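You operate a simulated robot arm through the tools that you are given. There is no shell and no other tool.

The job below is to be done with a simulated robot arm. You get a single attempt, and the scene is never put back.

TASK
Run the wire on the drum back to its reel at drag 2.
Fine: drag dial first, reel brake off, wind back until the counter shows 0.0, brake on again; leave the zero button.

It is judged by the outcome, as a careful person would: the job done as asked, and still so three seconds after it is handed in. It fails if anything else is knocked over, pushed out of place, dropped, spilled or broken.

THE ROBOT
A 6-joint arm with a two-finger parallel gripper, fixed in place. Base frame: the origin is on the floor under the middle of its stand, x ahead of it, y to its left, z up; the work surface is at about z = 85.2. Readings come in cm, degrees, newtons and seconds.
It reaches about 134.7 cm from its shoulder. Its first joint turns from -166.0 to 166.0 degrees. Payload 3.91 kg.
The tool frame sits at the grasp point between the pads (the TCP): z along the fingers, y along the line on which they close. The tips reach 3 cm beyond it. The gripper opens to 11 cm. The fingers are 2 cm wide and 1 cm thick; the gripper's body (4.8 by 11.2 cm) begins 5.5 cm behind the TCP.
Orientation is told as [roll, pitch, yaw] about the base's x, y, z axes, in that order, counted from this pose: with the fingers straight down and closing along the base's y, the tool's x points along the base's -x, its y along +y and its z along -z.

THE INTERFACE
- The arm moves only by the tool arm_command. Its argument "rows" is text: rows parted by semicolons, each of 7 numbers parted by spaces: the turn, a rotation vector about the base's x, y, z in degrees, then the shift along the base's x, y, z in cm, then the opening, from 0 (shut) to 1 (fully open). In form: ax ay az x y z hand; .... A call has 1 to 20 rows; each row is the pose to reach, as a shift and turn from the pose commanded when the call began. Rows are played at 5 a second. More than 5 cm and 8.6 degrees between two rows, or a gripper value outside its range, and nothing of the call is played. A pose out of reach is approached as far as the arm can. The call stops where the force on the tool passes 40 N (or 10 N more than at its start, if that is more) or the arm is blocked; 0.2 s more then pass. Each finger travels about 10.8 cm/s and halts on what it meets, pressing with about 38 N; the grip force reading is that of the motor and also rises with nothing between the fingers. The clock runs only during rows and for 0.2 s after the last one: add rows that repeat a pose to give the fingers time. It gives the time, the measured TCP pose, the force on the tool (base axes), the opening and the grip force at its end, in the units of the frame above (readings bear some noise), with the torque about the TCP (base axes, N m) and any sound that the robot's microphone picked up.
- Cameras (640 x 400 px; columns grow to the right, rows downward): "scene" is fixed at [40.1, -65.08, 165.63]; the picture's right is [0.68, -0.73, 0.00], its down [-0.64, -0.60, -0.49] and it looks along [0.36, 0.33, -0.87] (base axes); focal length 214 px, centre (320, 200). "wrist" rides on the gripper at [7.2, 1.7, -10.3] in the tool frame; the picture's right is [-0.23, 0.97, 0.00], its down [-0.76, -0.18, -0.62] and it looks along [-0.61, -0.14, 0.78] (tool axes); focal length 222 px, centre (320, 200). There is no depth. A picture from a camera that has moved, and an enlarged one, comes with that camera's place and axes in the base frame and with its lens.
- capture(camera): a new picture of that camera. The clock stands still meanwhile.
- enlarge(camera, box): a new picture of the part [left, top, right, bottom] of that camera's present view, enlarged. The clock stands still meanwhile.
- sign_off(): hands the job in; it is judged then, once.

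Nothing tells you positions but the pictures and the camera data. Unless the task says otherwise, let go and move clear before handing in.

The tools are called after "Request:" as name(argument=value, ...) on one line, values as JSON. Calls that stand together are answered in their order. arm_command: Moves the arm, as the interface text tells. Its arguments: {"type":"object","properties":{"rows":{"type":"string"}},"required":["rows"]} The other tools are called the same way: capture (camera) takes a picture; enlarge (camera, box) takes an enlarged picture of a part of a camera's view; sign_off () hands the job in.

At the start:

```text
t: 0.0
tcp_pos: [58.89, -6.21, 127.5]
ee_rot: [0.0, 0.0, -0.1]
force: [-1.3, 0.1, -0.3]
torque: [0.02, -0.02, 0.02]
width: 11.02
gripper_force: 0.0
```

scene: 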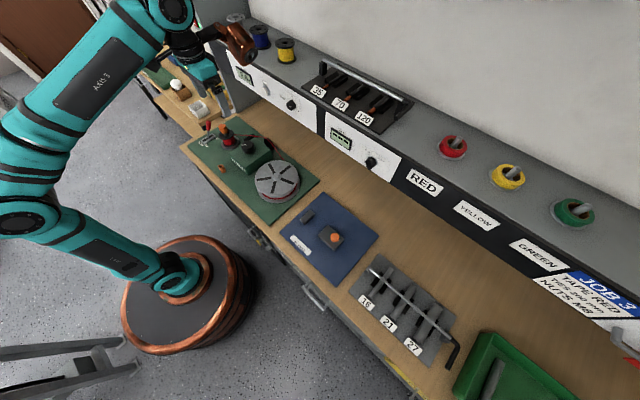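
wrist: 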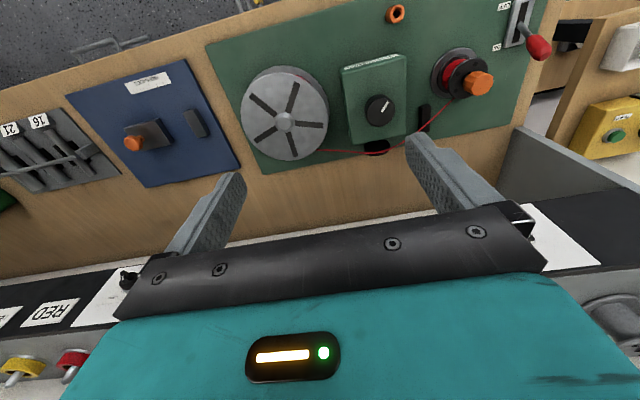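

I see a green board with a drum (grey, slotted), a green box with a dial, a reel with an orange knob and a red-handled lever. I'll enlarge both views before moving to identify each part.

Request:
enlarge(camera="scene", box=[180, 100, 340, 230])

Request:
enlarge(camera="wrist", box=[200, 0, 420, 180])

Request:
enlarge(camera="wrist", box=[380, 0, 600, 160])

Request:
enlarge(camera="scene", box=[220, 50, 420, 190])

```text
3.08 times, centred on (260, 165) of scene
camera zoom: at [40.1, -65.08, 165.63], right [0.68, -0.73, 0.0], down [-0.64, -0.6, -0.49], along [0.36, 0.33, -0.87], focal length 660 px, centre (505, 308)
```

zoom: 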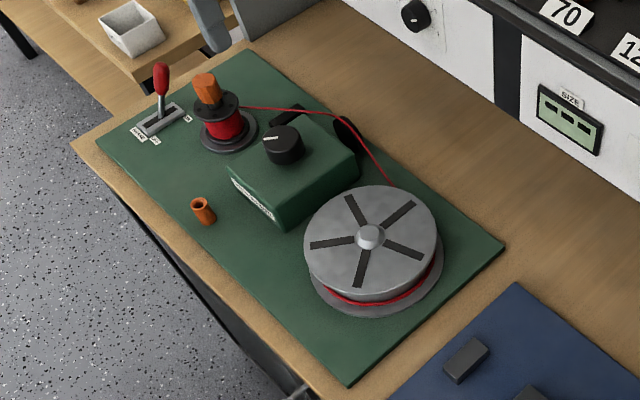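

```text
2.22 times, centred on (310, 90) of wrist
camera zoom: at [51.65, -4.45, 137.82], right [0.23, 0.97, 0.0], down [0.76, -0.18, 0.62], along [0.61, -0.14, -0.78], focal length 494 px, centre (342, 444)
```

zoom: 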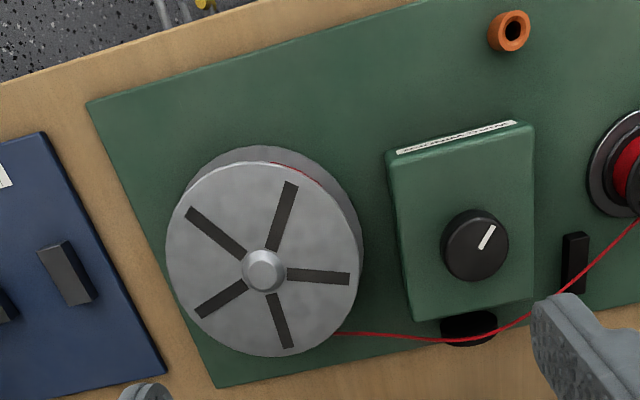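

```text
2.50 times, centred on (490, 80) of wrist
camera zoom: at [51.65, -4.45, 137.82], right [0.23, 0.97, 0.0], down [0.76, -0.18, 0.62], along [0.61, -0.14, -0.78], focal length 555 px, centre (-105, 500)
```

zoom: 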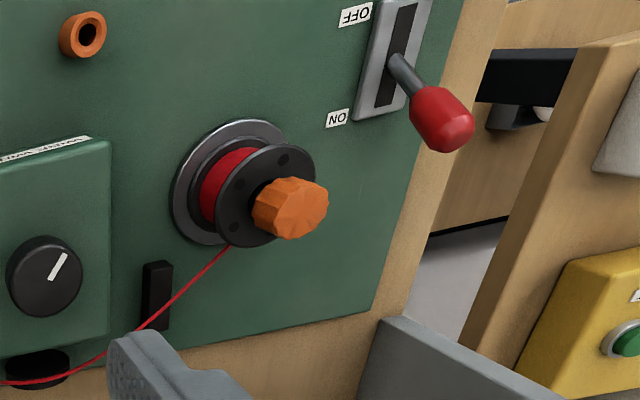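

```text
2.86 times, centred on (320, 120) of scene
camera zoom: at [40.1, -65.08, 165.63], right [0.68, -0.73, 0.0], down [-0.64, -0.6, -0.49], along [0.36, 0.33, -0.87], focal length 613 px, centre (320, 429)
```

zoom: 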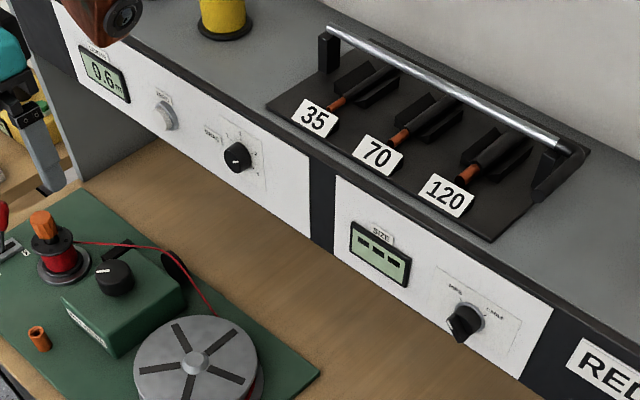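

The back panel carries a counter (0.6 m), a small button and a dial; the green box on the board has its own knob. I'll zoom in to read the labels before deciding which is the drag dial.

Request:
enlarge(camera="scene", box=[230, 60, 280, 100])

Request:
enlarge(camera="scene", box=[270, 80, 330, 125])

Request:
enlarge(camera="scene", box=[225, 130, 285, 180])

Request:
enlarge(camera="wrist", box=[330, 40, 420, 160])

Request:
enlarge(camera="scene", box=[190, 110, 250, 160])

Request:
enlarge(camera="scene", box=[340, 130, 400, 180])

Request:
enlarge(camera="wrist", box=[410, 20, 530, 110])

```text
10.00 times, centred on (255, 80) of scene
camera zoom: at [40.1, -65.08, 165.63], right [0.68, -0.73, 0.0], down [-0.64, -0.6, -0.49], along [0.36, 0.33, -0.87], focal length 2145 px, centre (970, 1400)
```

zoom: 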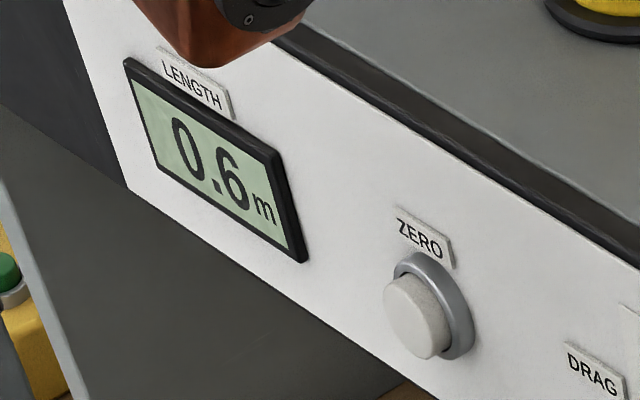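

```text
8.89 times, centred on (300, 102) of scene
camera zoom: at [40.1, -65.08, 165.63], right [0.68, -0.73, 0.0], down [-0.64, -0.6, -0.49], along [0.36, 0.33, -0.87], focal length 1906 px, centre (498, 1067)
```

zoom: 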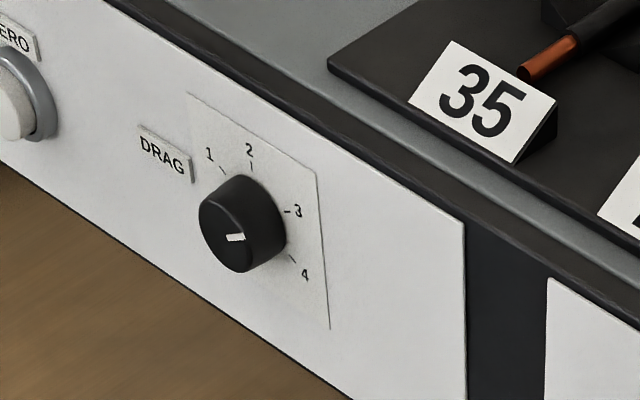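

```text
8.00 times, centred on (255, 155) of scene
camera zoom: at [40.1, -65.08, 165.63], right [0.68, -0.73, 0.0], down [-0.64, -0.6, -0.49], along [0.36, 0.33, -0.87], focal length 1716 px, centre (840, 560)
```

zoom: 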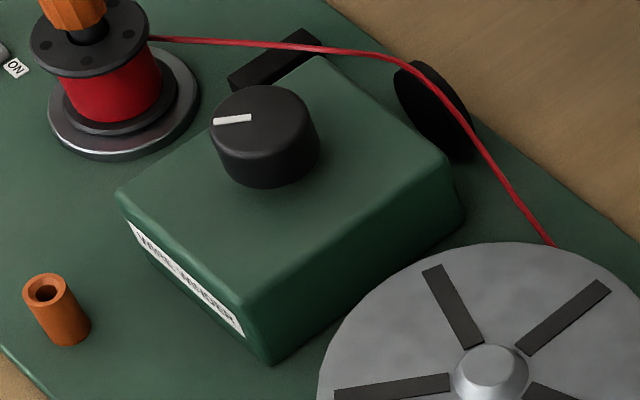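

```text
3.33 times, centred on (375, 100) of wrist
camera zoom: at [51.65, -4.45, 137.82], right [0.23, 0.97, 0.0], down [0.76, -0.18, 0.62], along [0.61, -0.14, -0.78], focal length 740 px, centre (137, 533)
```

zoom: 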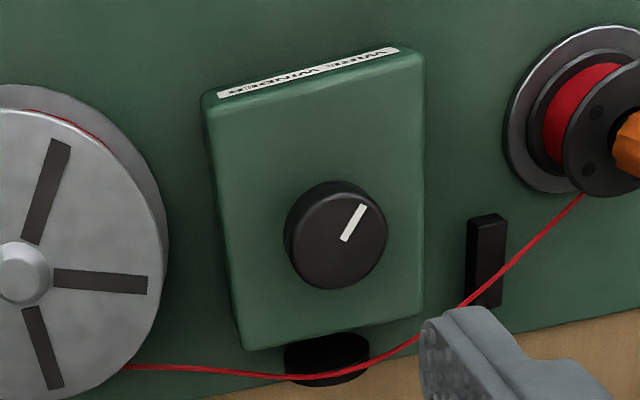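

```text
8.00 times, centred on (220, 135) of scene
camera zoom: at [40.1, -65.08, 165.63], right [0.68, -0.73, 0.0], down [-0.64, -0.6, -0.49], along [0.36, 0.33, -0.87], focal length 1716 px, centre (1120, 720)
```

zoom: 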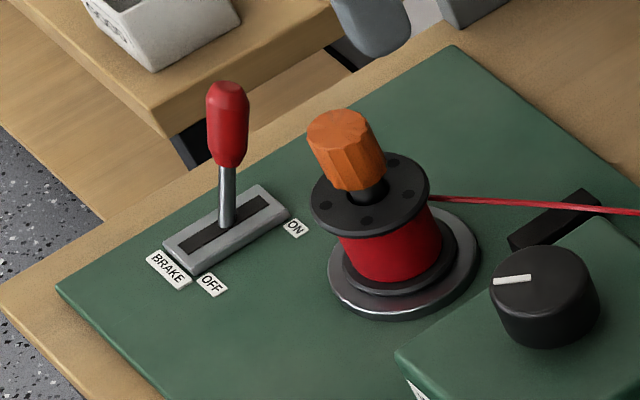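

```text
8.00 times, centred on (370, 155) of scene
camera zoom: at [40.1, -65.08, 165.63], right [0.68, -0.73, 0.0], down [-0.64, -0.6, -0.49], along [0.36, 0.33, -0.87], focal length 1716 px, centre (-80, 560)
```

zoom: 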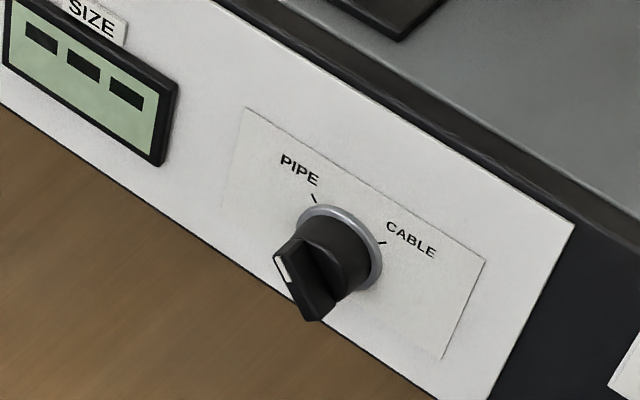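

```text
4.44 times, centred on (470, 65) of wrist
camera zoom: at [51.65, -4.45, 137.82], right [0.23, 0.97, 0.0], down [0.76, -0.18, 0.62], along [0.61, -0.14, -0.78], focal length 987 px, centre (-347, 800)
```

zoom: 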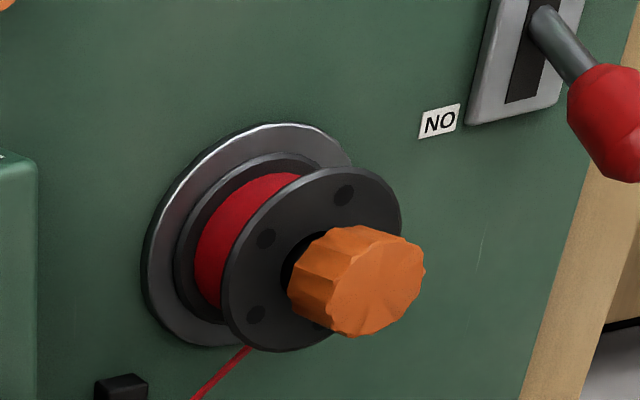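

The real drag dial is on the upright back panel, marked DRAG 1 to 4, next to ZERO. The brake lever has ON and OFF marks, and the reel has an orange knob. I'll tilt the gripper and move closer so the wrist camera can see the drag dial properly.

Request:
arm_command(rows="0 -7.5 0 2.6 1.5 -2.5 1; 0 -15 0 5.2 3 -5 1; 0 -22.5 0 7.8 4.5 -7.5 1; 0 -30 0 10.4 6 -10 1; 0 -37.5 0 13 7.5 -12.5 1; 0 -45 0 15.6 9 -15 1")

Request:
capture(camera="wrist")

Request:
capture(camera="scene")

```text
t: 1.4
tcp_pos: [74.48, 2.87, 112.53]
ee_rot: [0.1, -45.0, 0.0]
force: [-0.4, -0.4, 0.3]
torque: [0.02, -0.04, -0.02]
width: 11.0
gripper_force: 0.0
```

```text
taken
camera wrist: at [62.07, 4.59, 114.66], right [0.16, 0.97, 0.16], down [0.1, -0.18, 0.98], along [0.98, -0.14, -0.12], focal length 222 px, centre (320, 200)
```

wrist: 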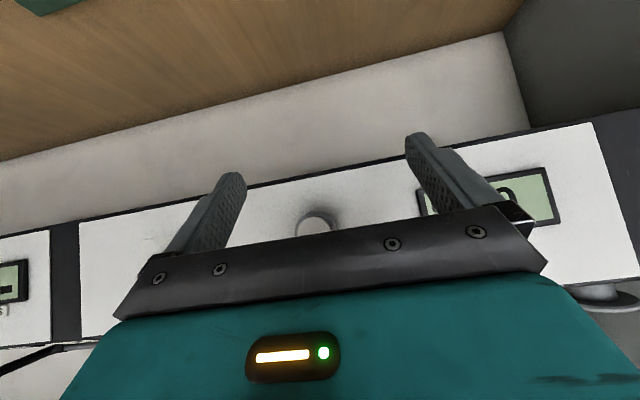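

```text
taken
```

scene: 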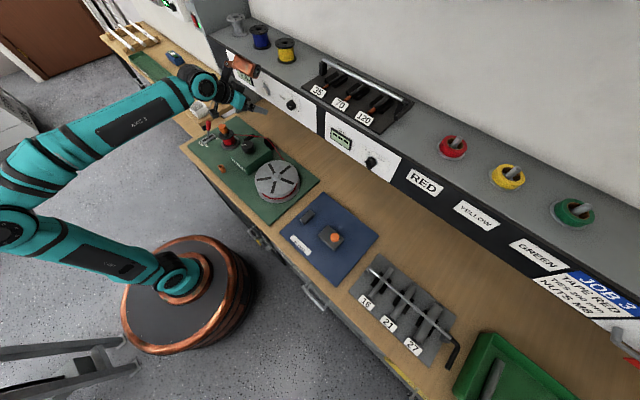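

The panel turns out to be raised and nearer than I first thought, with its face at about x=82 and z from 110 to 121. The drag dial should be near y=-14, so I'll back off and move sideways to look at it squarely.

Request:
arm_command(rows="0 0 0 -3 -1 2 1; 0 0 0 -6 -4 4 1; 0 0 0 -8 -8 6 1; 0 0 0 -9 -12 8 1; 0 0 0 -9 -16 10 1; 0 0 0 -9 -16 10 1")

Request:
capture(camera="wrist")

```text
t: 2.8
tcp_pos: [65.45, -13.27, 122.56]
ee_rot: [0.0, -45.0, 0.1]
force: [0.5, 0.1, 0.7]
torque: [0.0, 0.0, -0.01]
width: 10.99
gripper_force: 0.0
```

```text
taken
camera wrist: at [53.03, -11.55, 124.67], right [0.16, 0.97, 0.16], down [0.1, -0.18, 0.98], along [0.98, -0.14, -0.12], focal length 222 px, centre (320, 200)
```

wrist: 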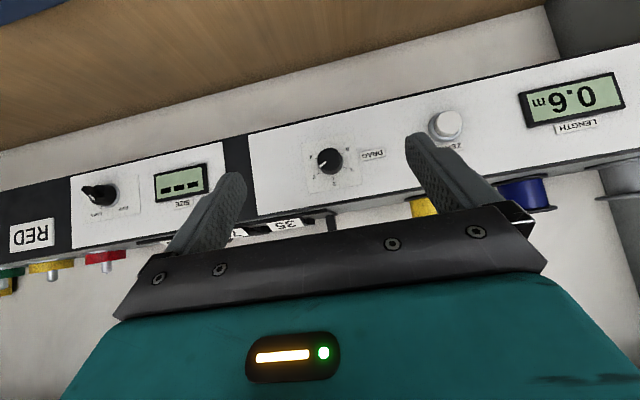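

Request:
enlarge(camera="wrist", box=[290, 130, 390, 200])

Request:
enlarge(camera="wrist", box=[220, 60, 640, 260])

```text
5.71 times, centred on (340, 165) of wrist
camera zoom: at [53.03, -11.55, 124.67], right [0.16, 0.97, 0.16], down [0.1, -0.18, 0.98], along [0.98, -0.14, -0.12], focal length 1269 px, centre (206, 400)
```

zoom: 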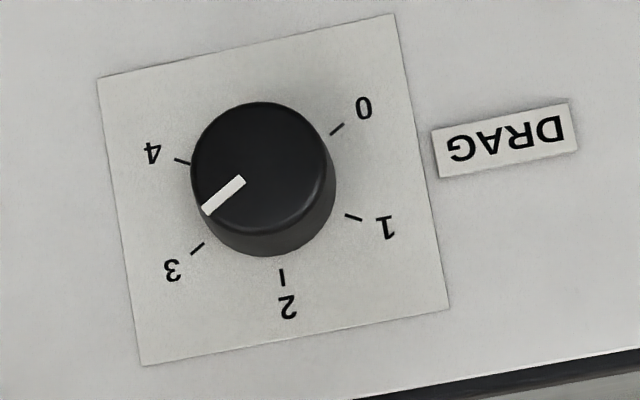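

```text
1.52 times, centred on (430, 160) of wrist
camera zoom: at [53.03, -11.55, 124.67], right [0.16, 0.97, 0.16], down [0.1, -0.18, 0.98], along [0.98, -0.14, -0.12], focal length 338 px, centre (152, 261)
```

zoom: 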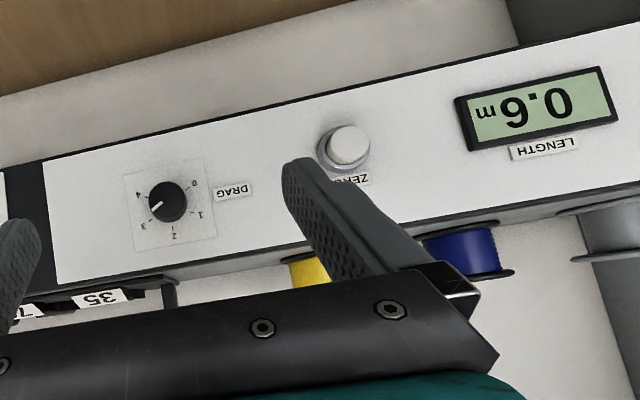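

The drag dial reads 0 to 4 and the pointer is at 3. It needs 60° anticlockwise, as seen from the front, to reach 2 at the top. I place the knob face near (80.7, -13.4, 116.5), so I'll level the gripper to point at the panel, stopping well short of it.

Request:
arm_command(rows="0 -7.5 0 0.3 0 -1 1; 0 -15 0 0.6 0 -2 1; 0 -22.5 0 0.9 0 -3 1; 0 -30 0 1.2 0 -4 1; 0 -37.5 0 1.5 0 -5 1; 0 -45 0 1.8 0 -6 1; 0 -45 0 1.8 0 -6 0.7")

Request:
capture(camera="wrist")

Request:
capture(camera="scene")

```text
t: 4.4
tcp_pos: [67.22, -13.24, 116.41]
ee_rot: [-29.3, -90.0, 29.3]
force: [-0.1, 0.0, 0.0]
torque: [0.02, 0.01, 0.03]
width: 7.69
gripper_force: 0.0
```

```text
taken
camera wrist: at [56.9, -11.45, 109.19], right [0.0, 0.97, 0.23], down [-0.62, -0.18, 0.76], along [0.78, -0.14, 0.61], focal length 222 px, centre (320, 200)
```

wrist: 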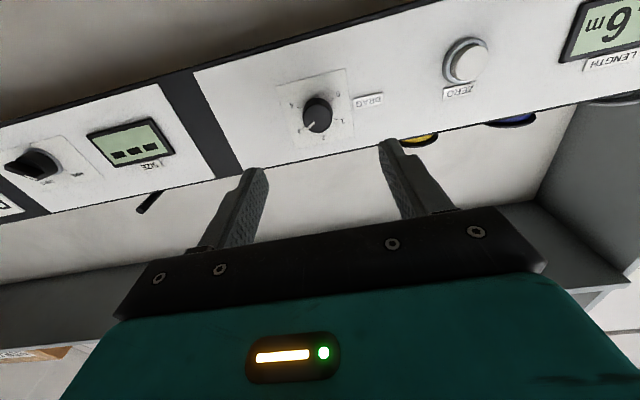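

```text
taken
```

scene: 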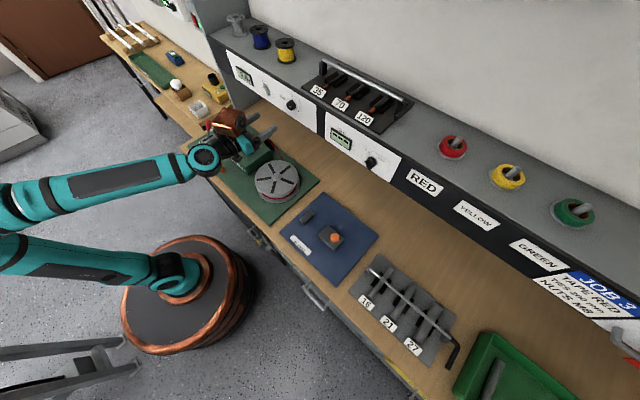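

Request:
enlarge(camera="wrist", box=[270, 60, 390, 150])

Request:
enlarge(camera="scene", box=[180, 80, 320, 190])

```text
4.44 times, centred on (330, 105) of wrist
camera zoom: at [56.9, -11.45, 109.19], right [0.0, 0.97, 0.23], down [-0.62, -0.18, 0.76], along [0.78, -0.14, 0.61], focal length 987 px, centre (276, 622)
```

zoom: 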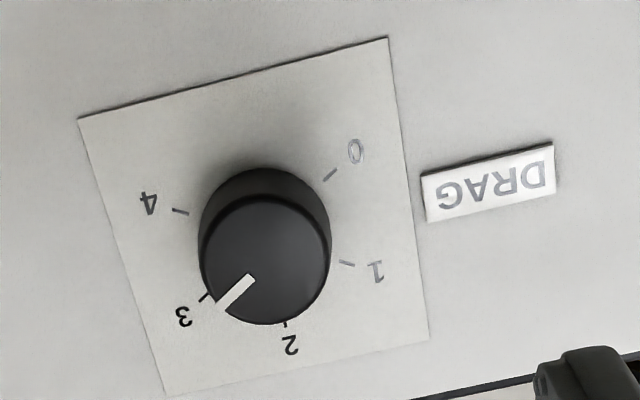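

```text
3.64 times, centred on (250, 135) of scene
camera zoom: at [40.1, -65.08, 165.63], right [0.68, -0.73, 0.0], down [-0.64, -0.6, -0.49], along [0.36, 0.33, -0.87], focal length 780 px, centre (574, 436)
```

zoom: 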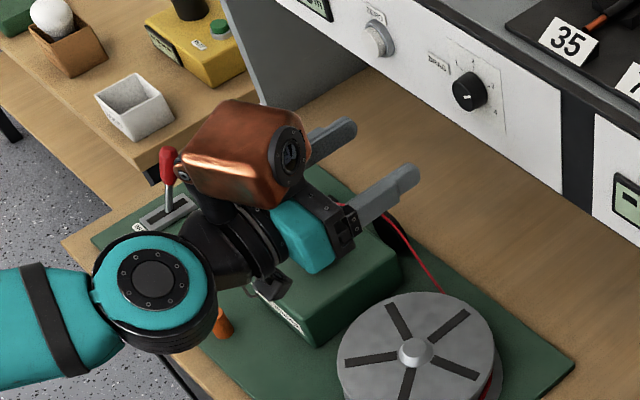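

Two wrist views put the knob face at (79.7, -13.35, 116.6), with the plate at x≈81.5 and the knob about 3 cm across. I'll slide forward around it with the fingers open, then check before closing.

Request:
arm_command(rows="0 0 0 3 -0.1 0.2 0.7; 0 0 0 6 -0.1 0.2 0.7; 0 0 0 8.5 -0.1 0.2 0.7; 0 0 0 10 -0.1 0.2 0.7; 0 0 0 10.7 -0.1 0.2 0.7; 0 0 0 10.7 -0.1 0.2 0.7")

Request:
capture(camera="wrist")

```text
t: 5.8
tcp_pos: [78.1, -13.32, 116.64]
ee_rot: [-69.7, -90.0, 69.7]
force: [0.0, -0.3, -0.5]
torque: [0.0, -0.02, -0.04]
width: 7.71
gripper_force: 0.0
```

```text
taken
camera wrist: at [67.65, -11.55, 109.46], right [0.0, 0.97, 0.23], down [-0.62, -0.18, 0.76], along [0.78, -0.14, 0.61], focal length 222 px, centre (320, 200)
```

wrist: 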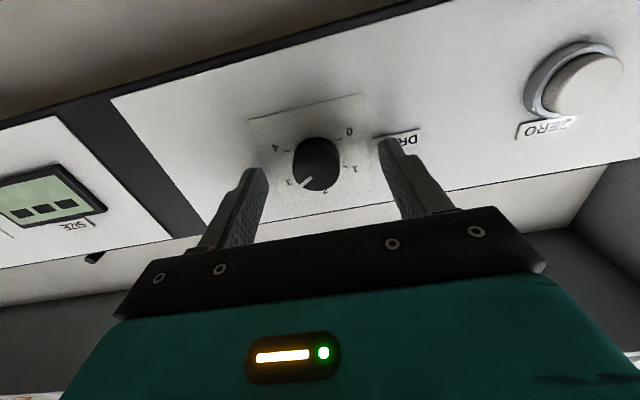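

The knob sits centred between the fingers. I'll close on it now and check the grip before turning.

Request:
arm_command(rows="0 0 0 0 0 0 0.5; 0 0 0 0 0 0 0.2; 0 0 0 0 0 0 0.2; 0 0 0 0 0 0 0.2")

Request:
enlarge(camera="wrist", box=[250, 80, 390, 200])

```text
t: 6.8
tcp_pos: [77.96, -13.53, 116.63]
ee_rot: [69.5, -90.0, -69.6]
force: [4.2, -15.7, 3.2]
torque: [-0.06, 0.06, -0.66]
width: 3.1
gripper_force: 45.2
```

```text
3.33 times, centred on (320, 140) of wrist
camera zoom: at [67.64, -11.72, 109.46], right [0.0, 0.97, 0.23], down [-0.62, -0.18, 0.76], along [0.78, -0.14, 0.61], focal length 740 px, centre (320, 400)
```

zoom: 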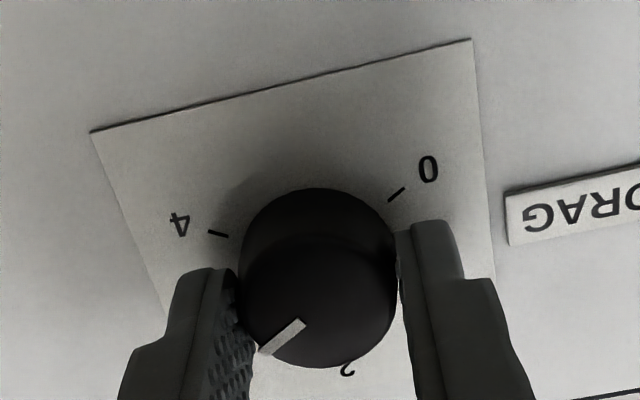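

I have the knob, with a slight sideways load because it sits about 0.2 cm further toward -y. I'll relieve that and turn it part way to check that it follows.

Request:
arm_command(rows="0 0 0 0 -0.2 0 0.2; -7.5 0 0 0 -0.2 0 0.2; -15 0 0 0 -0.2 0 0.2; -22.5 0 0 0 -0.2 0 0.2; -30 0 0 0 -0.2 0 0.2; -30 0 0 0 -0.2 0 0.2")

Request:
enlarge(camera="wrist", box=[250, 80, 390, 200])

```text
t: 8.2
tcp_pos: [78.08, -13.41, 116.57]
ee_rot: [-90.0, -59.9, 90.0]
force: [-8.4, 1.0, -6.6]
torque: [-0.02, 0.09, 0.1]
width: 3.1
gripper_force: 44.5
```

```text
3.33 times, centred on (320, 140) of wrist
camera zoom: at [67.63, -15.55, 109.57], right [0.0, 0.96, -0.29], down [-0.62, 0.23, 0.75], along [0.78, 0.18, 0.6], focal length 740 px, centre (320, 400)
```

zoom: 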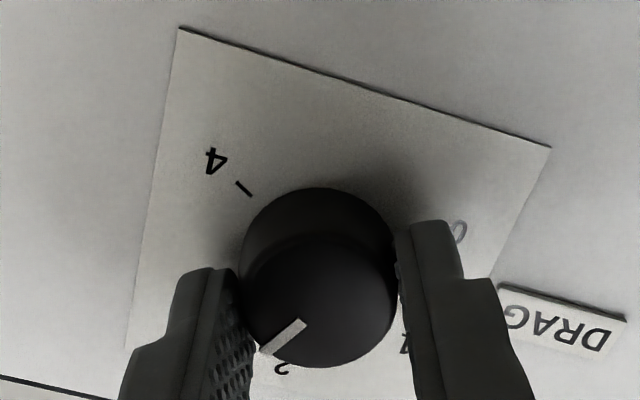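

The knob follows the gripper. I'll continue the remaining 30° to mark 2.

Request:
arm_command(rows="-7.5 0 0 0 0 0 0.2; -15 0 0 0 0 0 0.2; -22.5 0 0 0 0 0 0.2; -30 0 0 0 0 0 0.2; -30 0 0 0 0 0 0.2")

Request:
enlarge(camera="wrist", box=[250, 80, 390, 200])

Request:
enlarge(camera="scene", box=[270, 80, 330, 125])

```text
t: 8.9
tcp_pos: [78.18, -13.49, 116.52]
ee_rot: [-88.8, -43.1, 90.0]
force: [-1.4, 12.2, -3.0]
torque: [0.01, -0.25, 0.8]
width: 3.08
gripper_force: 44.6
out of reach, approached as far as the arm can: row 3
stopped in row 3: the force on the tool passed its limit at 60 N (the readings are from after the stop); the commanded pose is now the measured one
```

```text
3.33 times, centred on (320, 140) of wrist
camera zoom: at [67.62, -17.62, 110.64], right [-0.02, 0.83, -0.55], down [-0.62, 0.43, 0.66], along [0.79, 0.35, 0.51], focal length 740 px, centre (320, 400)
```

zoom: 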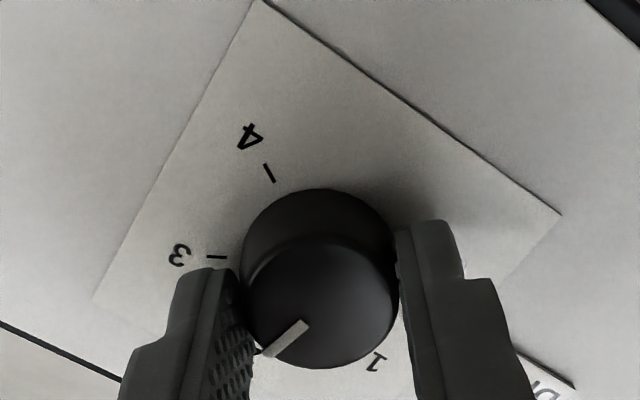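

```text
8.89 times, centred on (300, 102) of scene
camera zoom: at [40.1, -65.08, 165.63], right [0.68, -0.73, 0.0], down [-0.64, -0.6, -0.49], along [0.36, 0.33, -0.87], focal length 1906 px, centre (498, 1067)
```

zoom: 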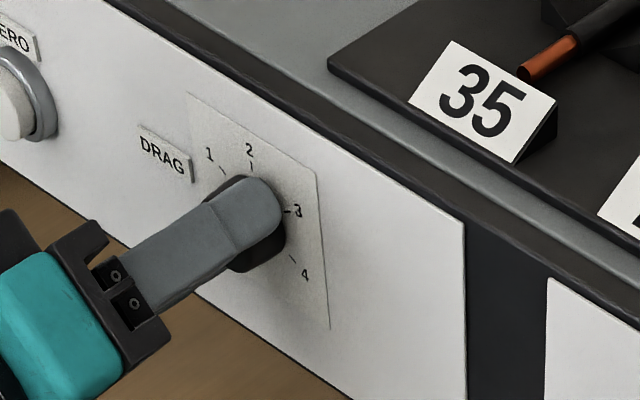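

The wrist reached a joint limit about 47° into the turn. I'll let go, rotate the hand back and look at where the pointer settled before taking a fresh grip.

Request:
arm_command(rows="0 0 0 0 0 0 0.5; 0 0 0 0 0 0 0.6; 0 0 0 0 0 0 0.6; 0 0 0 -3 0 0 0.6; 7.5 0 0 -5 0 0 0.6; 15 0 0 -6 0 0 0.6; 22.5 0 0 -6 0 0 0.6; 30 0 0 -6 0 0 0.6; 37.5 0 0 -6 0 0 0.6; 45 0 0 -6 0 0 0.6; 45 0 0 -6 0 0 0.6")

Request:
enlarge(camera="wrist", box=[250, 60, 390, 180])

Request:
enlarge(camera="scene", box=[270, 80, 330, 125])

```text
t: 11.3
tcp_pos: [72.0, -13.63, 116.61]
ee_rot: [-81.9, -88.4, 82.8]
force: [0.8, -0.1, -0.5]
torque: [-0.02, 0.01, 0.02]
width: 6.6
gripper_force: 0.0
```

```text
3.33 times, centred on (320, 120) of wrist
camera zoom: at [61.59, -12.29, 109.43], right [-0.01, 0.98, 0.2], down [-0.62, -0.16, 0.77], along [0.79, -0.11, 0.61], focal length 740 px, centre (320, 467)
```

zoom: 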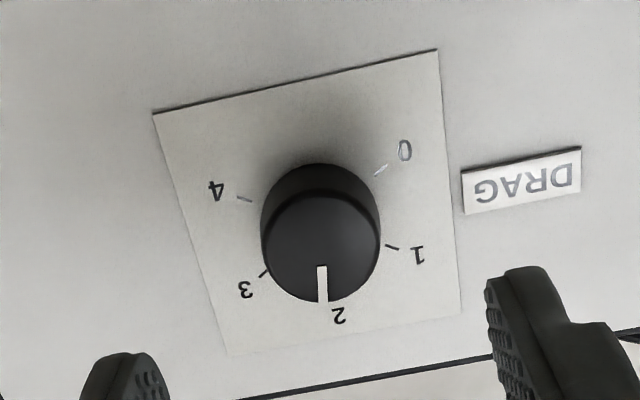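

```text
8.89 times, centred on (300, 102) of scene
camera zoom: at [40.1, -65.08, 165.63], right [0.68, -0.73, 0.0], down [-0.64, -0.6, -0.49], along [0.36, 0.33, -0.87], focal length 1906 px, centre (498, 1067)
```

zoom: 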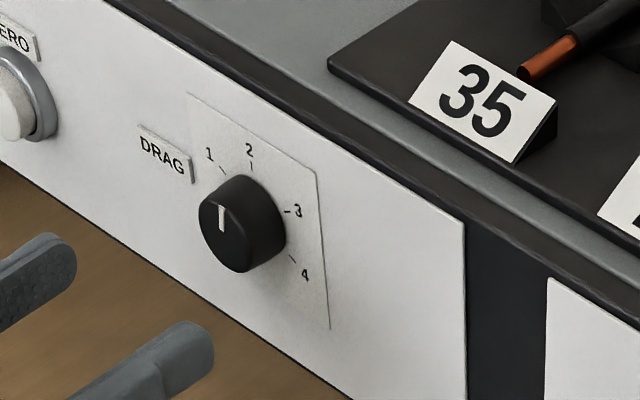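

The pointer is close to 2 but looks a few degrees short, still leaning toward 3. I'll zoom in to measure it.

Request:
enlarge(camera="wrist", box=[285, 70, 355, 130])

Request:
enlarge(camera="scene", box=[280, 90, 310, 115])

```text
6.67 times, centred on (320, 100) of wrist
camera zoom: at [61.59, -12.29, 109.43], right [-0.01, 0.98, 0.2], down [-0.62, -0.16, 0.77], along [0.79, -0.11, 0.61], focal length 1481 px, centre (320, 867)
```

zoom: 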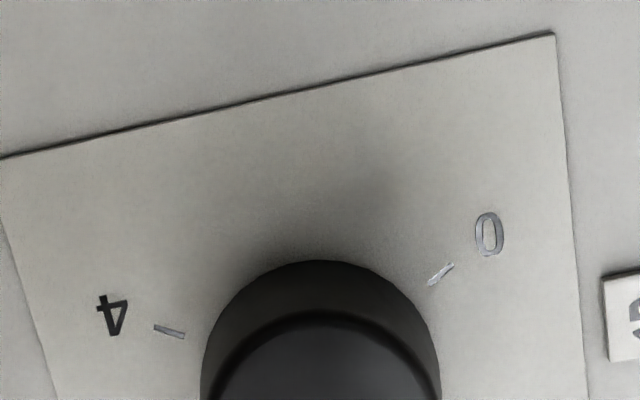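

```text
16.00 times, centred on (295, 102) of scene
camera zoom: at [40.1, -65.08, 165.63], right [0.68, -0.73, 0.0], down [-0.64, -0.6, -0.49], along [0.36, 0.33, -0.87], focal length 3432 px, centre (720, 1760)
```

zoom: 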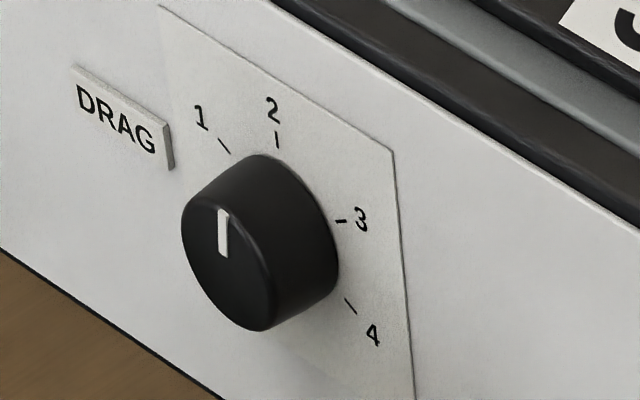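

Both views show the pointer about 10° short of 2. I'll grip the knob again with the hand level and turn it the last 10°.

Request:
arm_command(rows="0 0 -0.9 3 0 0 0.6; 0 0 -0.9 5 0 0 0.6; 0 0 -0.9 6 0 0 0.6; 0 0 -0.9 6 0 0 0.4; 0 0 -0.9 6 0 0 0.2; 0 0 -0.9 6 0 0 0.2; 0 0 -0.9 6 0 0 0.2")

Request:
enlarge(camera="wrist", box=[250, 80, 390, 200])

```text
t: 12.9
tcp_pos: [78.04, -13.47, 116.56]
ee_rot: [-82.5, -88.2, 82.7]
force: [0.6, 10.3, -1.4]
torque: [0.0, -0.11, 0.37]
width: 3.12
gripper_force: 45.0
```

```text
3.33 times, centred on (320, 140) of wrist
camera zoom: at [67.66, -11.99, 109.4], right [0.0, 0.98, 0.2], down [-0.62, -0.15, 0.77], along [0.78, -0.12, 0.61], focal length 740 px, centre (320, 400)
```

zoom: 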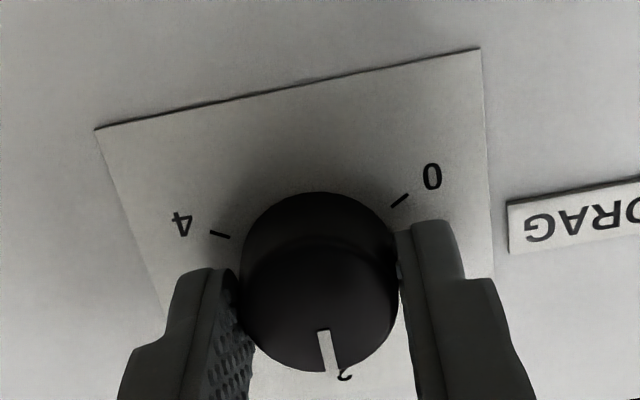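

After this grip the pointer appears to line up with 2. I'll release without turning it and back away to check.

Request:
arm_command(rows="0 0 0 0 -0.1 0 0.4; 0 0 0 0 -0.1 0 0.6; 0 0 0 0 -0.1 0 0.6; 0 0 0 -3 -0.1 0 0.6; 0 0 0 -6 -0.1 0 0.6; 0 0 0 -10 -0.1 0 0.6; 0 0 0 -10 -0.1 0 0.6")

Request:
enlarge(camera="wrist", box=[270, 60, 390, 150])

Request:
enlarge(camera="scene", box=[280, 90, 310, 115])

```text
t: 14.5
tcp_pos: [68.07, -13.72, 116.79]
ee_rot: [-82.4, -88.2, 82.4]
force: [-0.1, -0.3, 0.3]
torque: [0.01, -0.01, 0.01]
width: 6.6
gripper_force: 0.0
```

```text
4.44 times, centred on (330, 105) of wrist
camera zoom: at [57.7, -12.19, 109.51], right [0.0, 0.98, 0.2], down [-0.62, -0.15, 0.77], along [0.78, -0.12, 0.61], focal length 987 px, centre (276, 622)
```

zoom: 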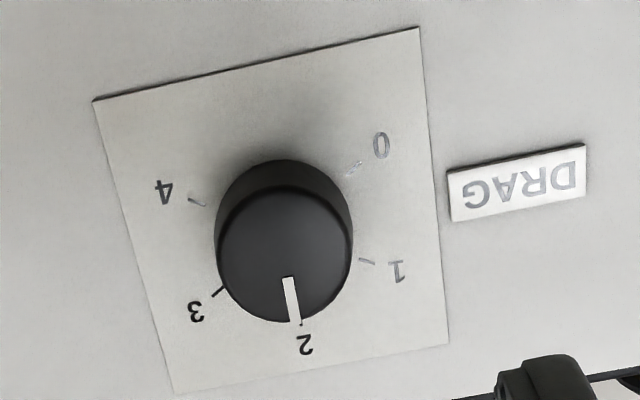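

```text
16.00 times, centred on (295, 102) of scene
camera zoom: at [40.1, -65.08, 165.63], right [0.68, -0.73, 0.0], down [-0.64, -0.6, -0.49], along [0.36, 0.33, -0.87], focal length 3432 px, centre (720, 1760)
```

zoom: 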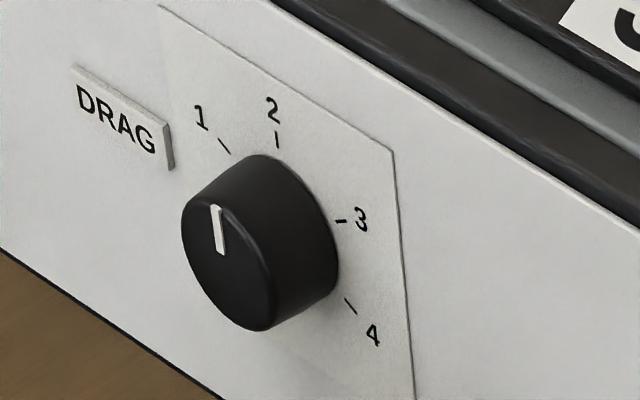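

The drag pointer is now squarely on 2 in both views, so the dial is done. Next is the brake lever at the far left of the green board, roughly (63, 33). I'll return the hand to pointing down and move over the reel area for a close look.

Request:
arm_command(rows="0.12 7.5 -0.12 -2 2 1 0.6; 0.24 15 -0.24 -4 5 2 0.6; 0.35 22.5 -0.35 -6 8.5 3 0.6; 0.47 30 -0.47 -8 12 4 0.6; 0.59 37.5 -0.59 -10 15.5 4 0.6; 0.7 45 -0.7 -12 19 4 0.6; 0.82 52.5 -0.82 -13 22.5 4 0.6; 0.94 60 -0.94 -14 26 4 0.6; 1.06 67.5 -1.06 -15 29.5 4 0.6; 1.17 75 -1.17 -16 33 4 0.6; 1.29 82.5 -1.29 -17 36 4 0.6; 1.41 90 -1.41 -18 39 4 0.6; 1.41 90 -1.41 -18 39 4 0.6")

Request:
capture(camera="wrist")

Request:
capture(camera="scene")

```text
t: 17.3
tcp_pos: [50.13, 25.35, 120.72]
ee_rot: [0.0, 0.2, 0.0]
force: [-0.3, -0.6, 0.6]
torque: [0.02, -0.01, -0.02]
width: 6.6
gripper_force: 0.0
```

```text
taken
camera wrist: at [42.8, 27.14, 131.15], right [0.23, 0.97, 0.0], down [0.76, -0.18, 0.62], along [0.6, -0.14, -0.79], focal length 222 px, centre (320, 200)
```

wrist: 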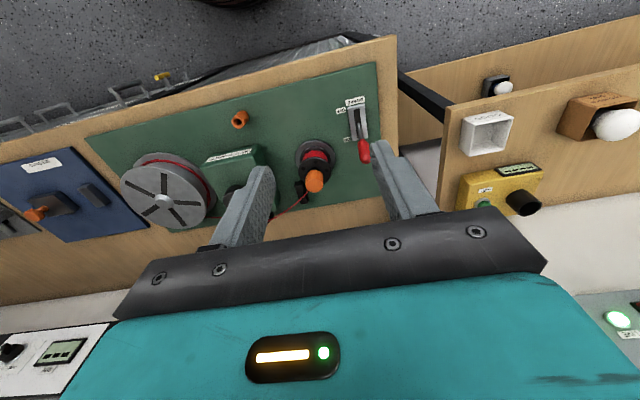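

```text
taken
```

scene: 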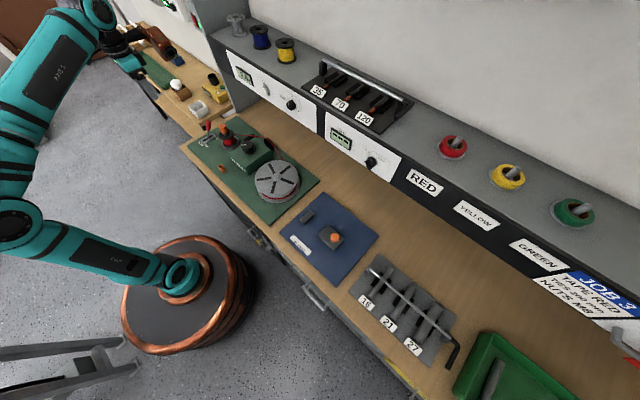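

I have the reel and lever in view. I'll zoom in on them.

Request:
enlarge(camera="wrist", box=[280, 80, 400, 200])

Request:
enlarge(camera="wrist", box=[330, 85, 390, 170])

Request:
enlarge(camera="scene", box=[185, 110, 275, 170])

```text
3.33 times, centred on (340, 140) of wrist
camera zoom: at [42.8, 27.14, 131.15], right [0.23, 0.97, 0.0], down [0.76, -0.18, 0.62], along [0.6, -0.14, -0.79], focal length 740 px, centre (253, 400)
```

zoom: 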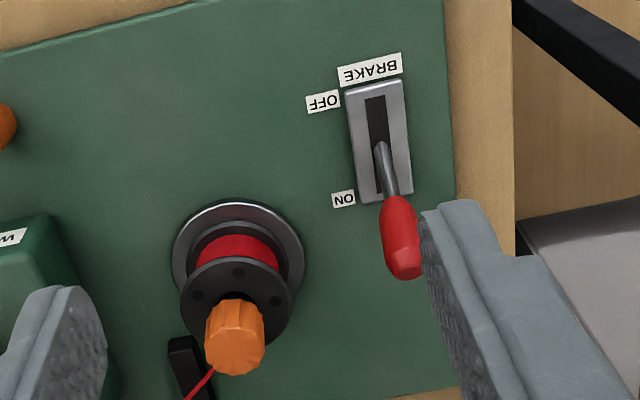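

```text
4.71 times, centred on (360, 128) of wrist
camera zoom: at [42.8, 27.14, 131.15], right [0.23, 0.97, 0.0], down [0.76, -0.18, 0.62], along [0.6, -0.14, -0.79], focal length 1045 px, centre (132, 541)
```

zoom: 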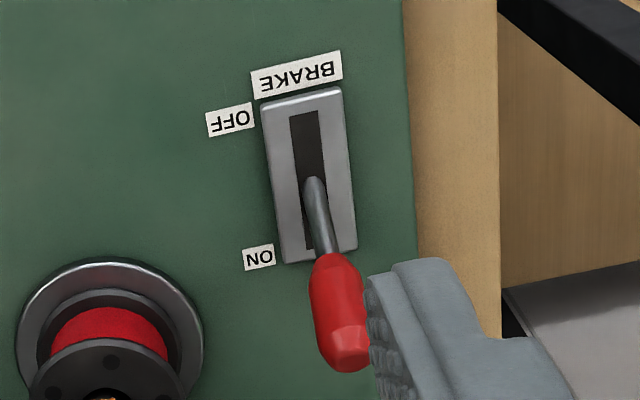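

```text
6.67 times, centred on (230, 140) of scene
camera zoom: at [40.1, -65.08, 165.63], right [0.68, -0.73, 0.0], down [-0.64, -0.6, -0.49], along [0.36, 0.33, -0.87], focal length 1430 px, centre (920, 600)
```

zoom: 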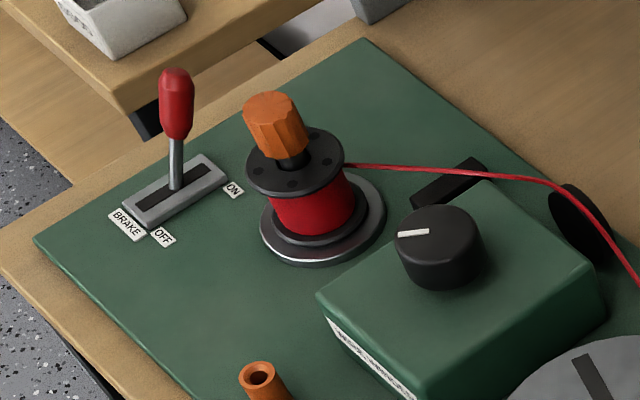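

The lever slot runs along x at about y=31, with the lever tilted toward +x (ON), so OFF is toward -x. I'll move closer for a second view to fix its position and height.

Request:
arm_command(rows="0 0 0 2.5 1.8 -3 0.6; 0 0 0 5 3.6 -6 0.6; 0 0 0 7.5 5.4 -9 0.3; 0 0 0 8 5.6 -11 0; 0 0 0 8 5.6 -11 0; 0 0 0 8 5.6 -11 0")

Request:
capture(camera="wrist")

Request:
enlarge(camera="wrist", box=[230, 60, 410, 190])

```text
t: 18.7
tcp_pos: [58.06, 30.86, 109.69]
ee_rot: [0.0, 0.1, 0.0]
force: [0.0, 1.2, 0.2]
torque: [0.01, -0.02, 0.02]
width: 0.0
gripper_force: 37.2
```

```text
taken
camera wrist: at [50.84, 32.61, 120.09], right [0.23, 0.97, 0.0], down [0.76, -0.18, 0.62], along [0.6, -0.14, -0.78], focal length 222 px, centre (320, 200)
```

wrist: 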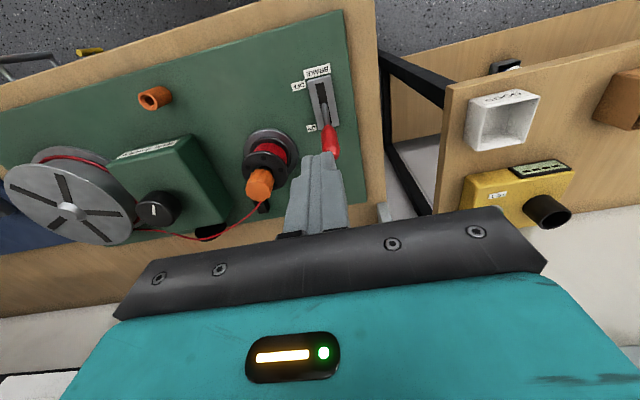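

```text
3.08 times, centred on (320, 125) of wrist
camera zoom: at [50.84, 32.61, 120.09], right [0.23, 0.97, 0.0], down [0.76, -0.18, 0.62], along [0.6, -0.14, -0.78], focal length 684 px, centre (320, 431)
```

zoom: 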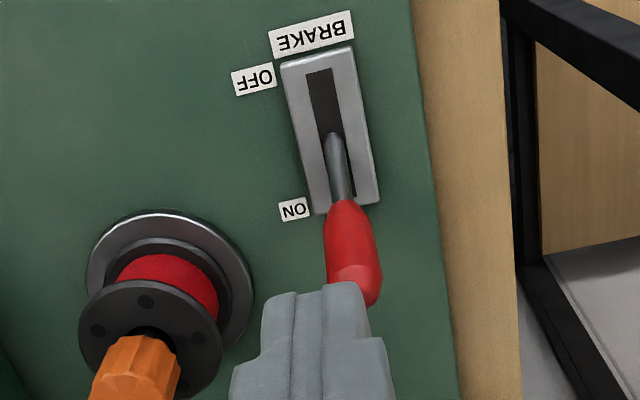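

The lever pivot is near (60.2, 31, 87) and the handle tip near (65, 31.1, 93), tilted toward +x. I'll come down with closed fingers on its +x side, ready to push it toward -x to OFF.

Request:
arm_command(rows="0 0 0 4 0.2 0 0; 0 0 0 8 0.2 0 0; 0 0 0 11.2 0.2 0 0; 0 0 0 11.2 0.2 -4 0; 0 0 0 11.2 0.2 -8 0; 0 0 0 11.2 0.2 -12 0; 0 0 0 11.2 0.2 -15 0; 0 0 0 11.2 0.2 -16.5 0; 0 0 0 11.2 0.2 -16.5 0")

Request:
capture(camera="wrist")

Request:
enlarge(camera="scene", box=[170, 80, 290, 170])

```text
t: 20.7
tcp_pos: [69.3, 31.06, 93.07]
ee_rot: [0.0, 0.3, -0.1]
force: [-0.4, 0.3, 0.0]
torque: [-0.02, -0.01, 0.0]
width: 0.01
gripper_force: 37.7
```

```text
taken
camera wrist: at [62.07, 32.8, 103.46], right [0.23, 0.97, 0.0], down [0.76, -0.18, 0.62], along [0.6, -0.14, -0.78], focal length 222 px, centre (320, 200)
```

wrist: 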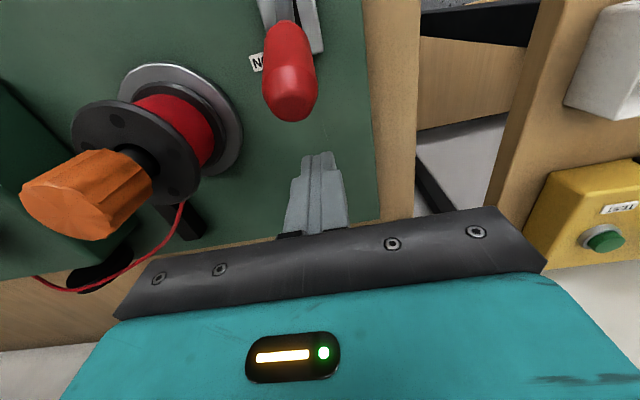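

```text
4.44 times, centred on (230, 125) of scene
camera zoom: at [40.1, -65.08, 165.63], right [0.68, -0.73, 0.0], down [-0.64, -0.6, -0.49], along [0.36, 0.33, -0.87], focal length 953 px, centre (720, 533)
```

zoom: 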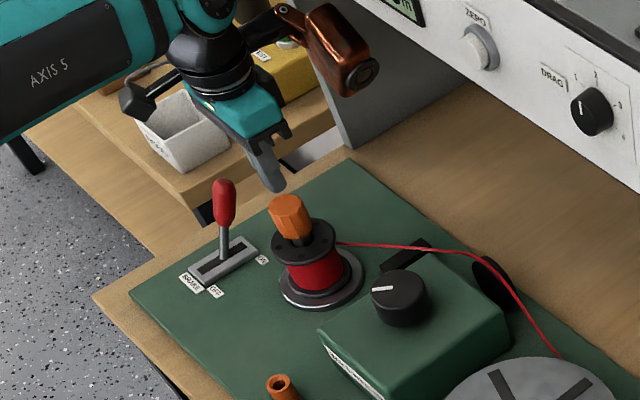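

The closed fingers are in line with the lever on its +x side. I'll push it toward -x in small steps.

Request:
arm_command(rows="0 0 0 -1.5 -0.1 0 0; 0 0 0 -3 -0.1 0 0; 0 0 0 -4 -0.1 0 0; 0 0 0 -5 -0.1 0 0; 0 0 0 -6 -0.1 0 0; 0 0 0 -7 -0.1 0 0; 0 0 0 -7 -0.1 0 0")

Request:
capture(camera="wrist")

Request:
enlarge(camera="scene", box=[170, 80, 290, 170])

```text
t: 22.3
tcp_pos: [62.21, 30.96, 93.11]
ee_rot: [0.0, 0.3, 0.0]
force: [0.3, 0.0, -0.3]
torque: [0.02, -0.05, -0.01]
width: 0.0
gripper_force: 37.6
```

```text
taken
camera wrist: at [54.95, 32.75, 103.57], right [0.23, 0.97, 0.0], down [0.76, -0.18, 0.62], along [0.6, -0.14, -0.78], focal length 222 px, centre (320, 200)
```

wrist: 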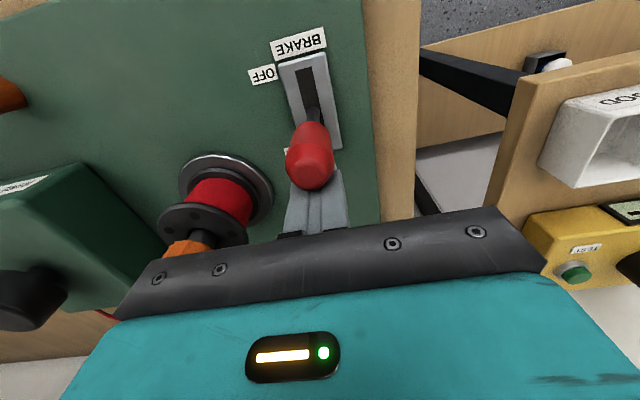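

```text
4.44 times, centred on (230, 125) of scene
camera zoom: at [40.1, -65.08, 165.63], right [0.68, -0.73, 0.0], down [-0.64, -0.6, -0.49], along [0.36, 0.33, -0.87], focal length 953 px, centre (720, 533)
```

zoom: 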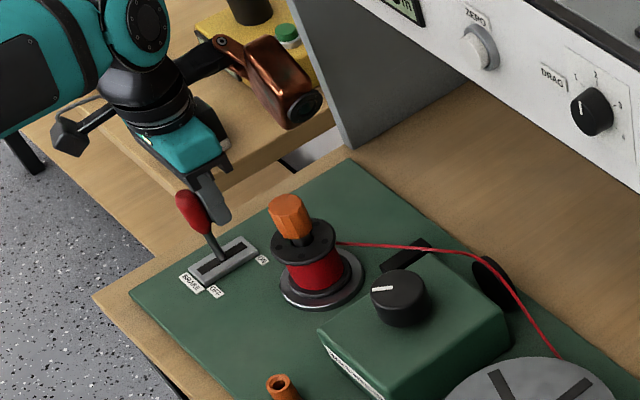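

The lever is about upright now and following the fingers. I'll continue in small steps toward OFF.

Request:
arm_command(rows="0 0 0 -0.7 0 0 0; 0 0 0 -1.4 0 0 0; 0 0 0 -2 0 0 0; 0 0 0 -2 0 0 0")

Request:
enlarge(camera="wrist", box=[230, 20, 410, 230])

Request:
enlarge(camera="scene", box=[170, 80, 290, 170])

```text
t: 23.3
tcp_pos: [60.22, 31.1, 93.29]
ee_rot: [0.1, 0.2, 0.1]
force: [0.0, 0.0, 0.5]
torque: [0.01, 0.02, -0.02]
width: 0.0
gripper_force: 38.0
```

```text
1.90 times, centred on (320, 125) of wrist
camera zoom: at [52.94, 32.72, 103.57], right [0.23, 0.97, 0.0], down [0.76, -0.18, 0.62], along [0.6, -0.14, -0.78], focal length 423 px, centre (320, 343)
```

zoom: 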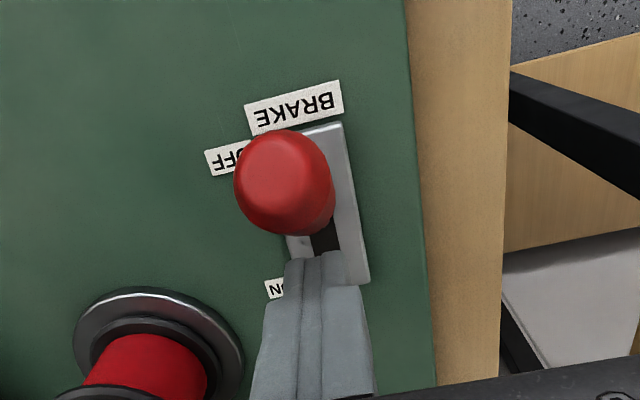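

```text
4.44 times, centred on (230, 125) of scene
camera zoom: at [40.1, -65.08, 165.63], right [0.68, -0.73, 0.0], down [-0.64, -0.6, -0.49], along [0.36, 0.33, -0.87], focal length 953 px, centre (720, 533)
```

zoom: 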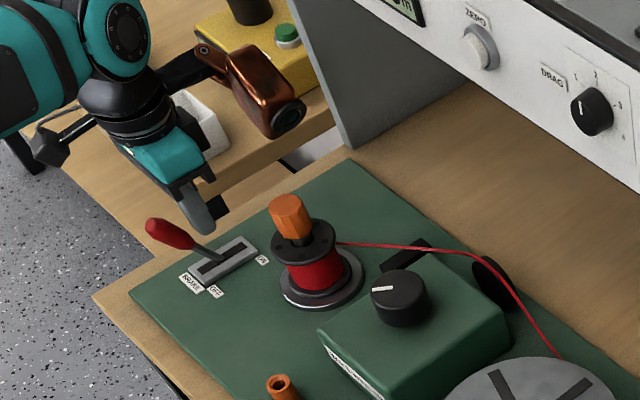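

The lever has snapped over fully to OFF and the fingers are clear of it. I'll lift away and look closely at the reel knob, the winder box and the drum, to decide which one winds the wire back.

Request:
arm_command(rows="0 0 0 1.5 0 0 0; 0 0 0 1.5 0 4 0; 0 0 0 1 -2 8 0; 0 0 0 -1 -5 11 0.3; 0 0 0 -3 -9 13 0.6; 0 0 0 -5 -13 15 0.6; 0 0 0 -6 -16 15 0.6; 0 0 0 -6 -16 15 0.6")

Request:
capture(camera="wrist")

Request:
enlarge(camera="scene", box=[185, 110, 275, 170])

```text
t: 25.1
tcp_pos: [54.26, 14.98, 108.33]
ee_rot: [0.1, 0.2, 0.1]
force: [-0.7, 0.0, -0.2]
torque: [-0.02, 0.01, 0.03]
width: 6.58
gripper_force: 0.0
```

```text
taken
camera wrist: at [46.98, 16.69, 118.64], right [0.23, 0.97, 0.0], down [0.76, -0.18, 0.62], along [0.6, -0.14, -0.78], focal length 222 px, centre (320, 200)
```

wrist: 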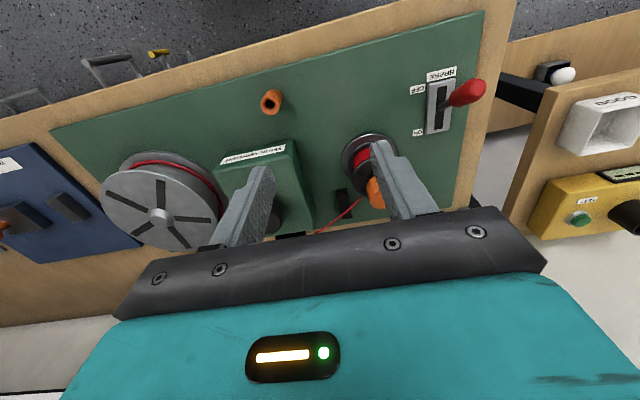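

```text
6.67 times, centred on (230, 140) of scene
camera zoom: at [40.1, -65.08, 165.63], right [0.68, -0.73, 0.0], down [-0.64, -0.6, -0.49], along [0.36, 0.33, -0.87], focal length 1430 px, centre (920, 600)
```

zoom: 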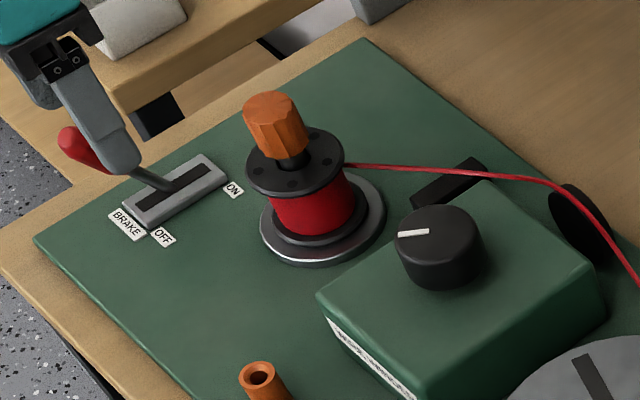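

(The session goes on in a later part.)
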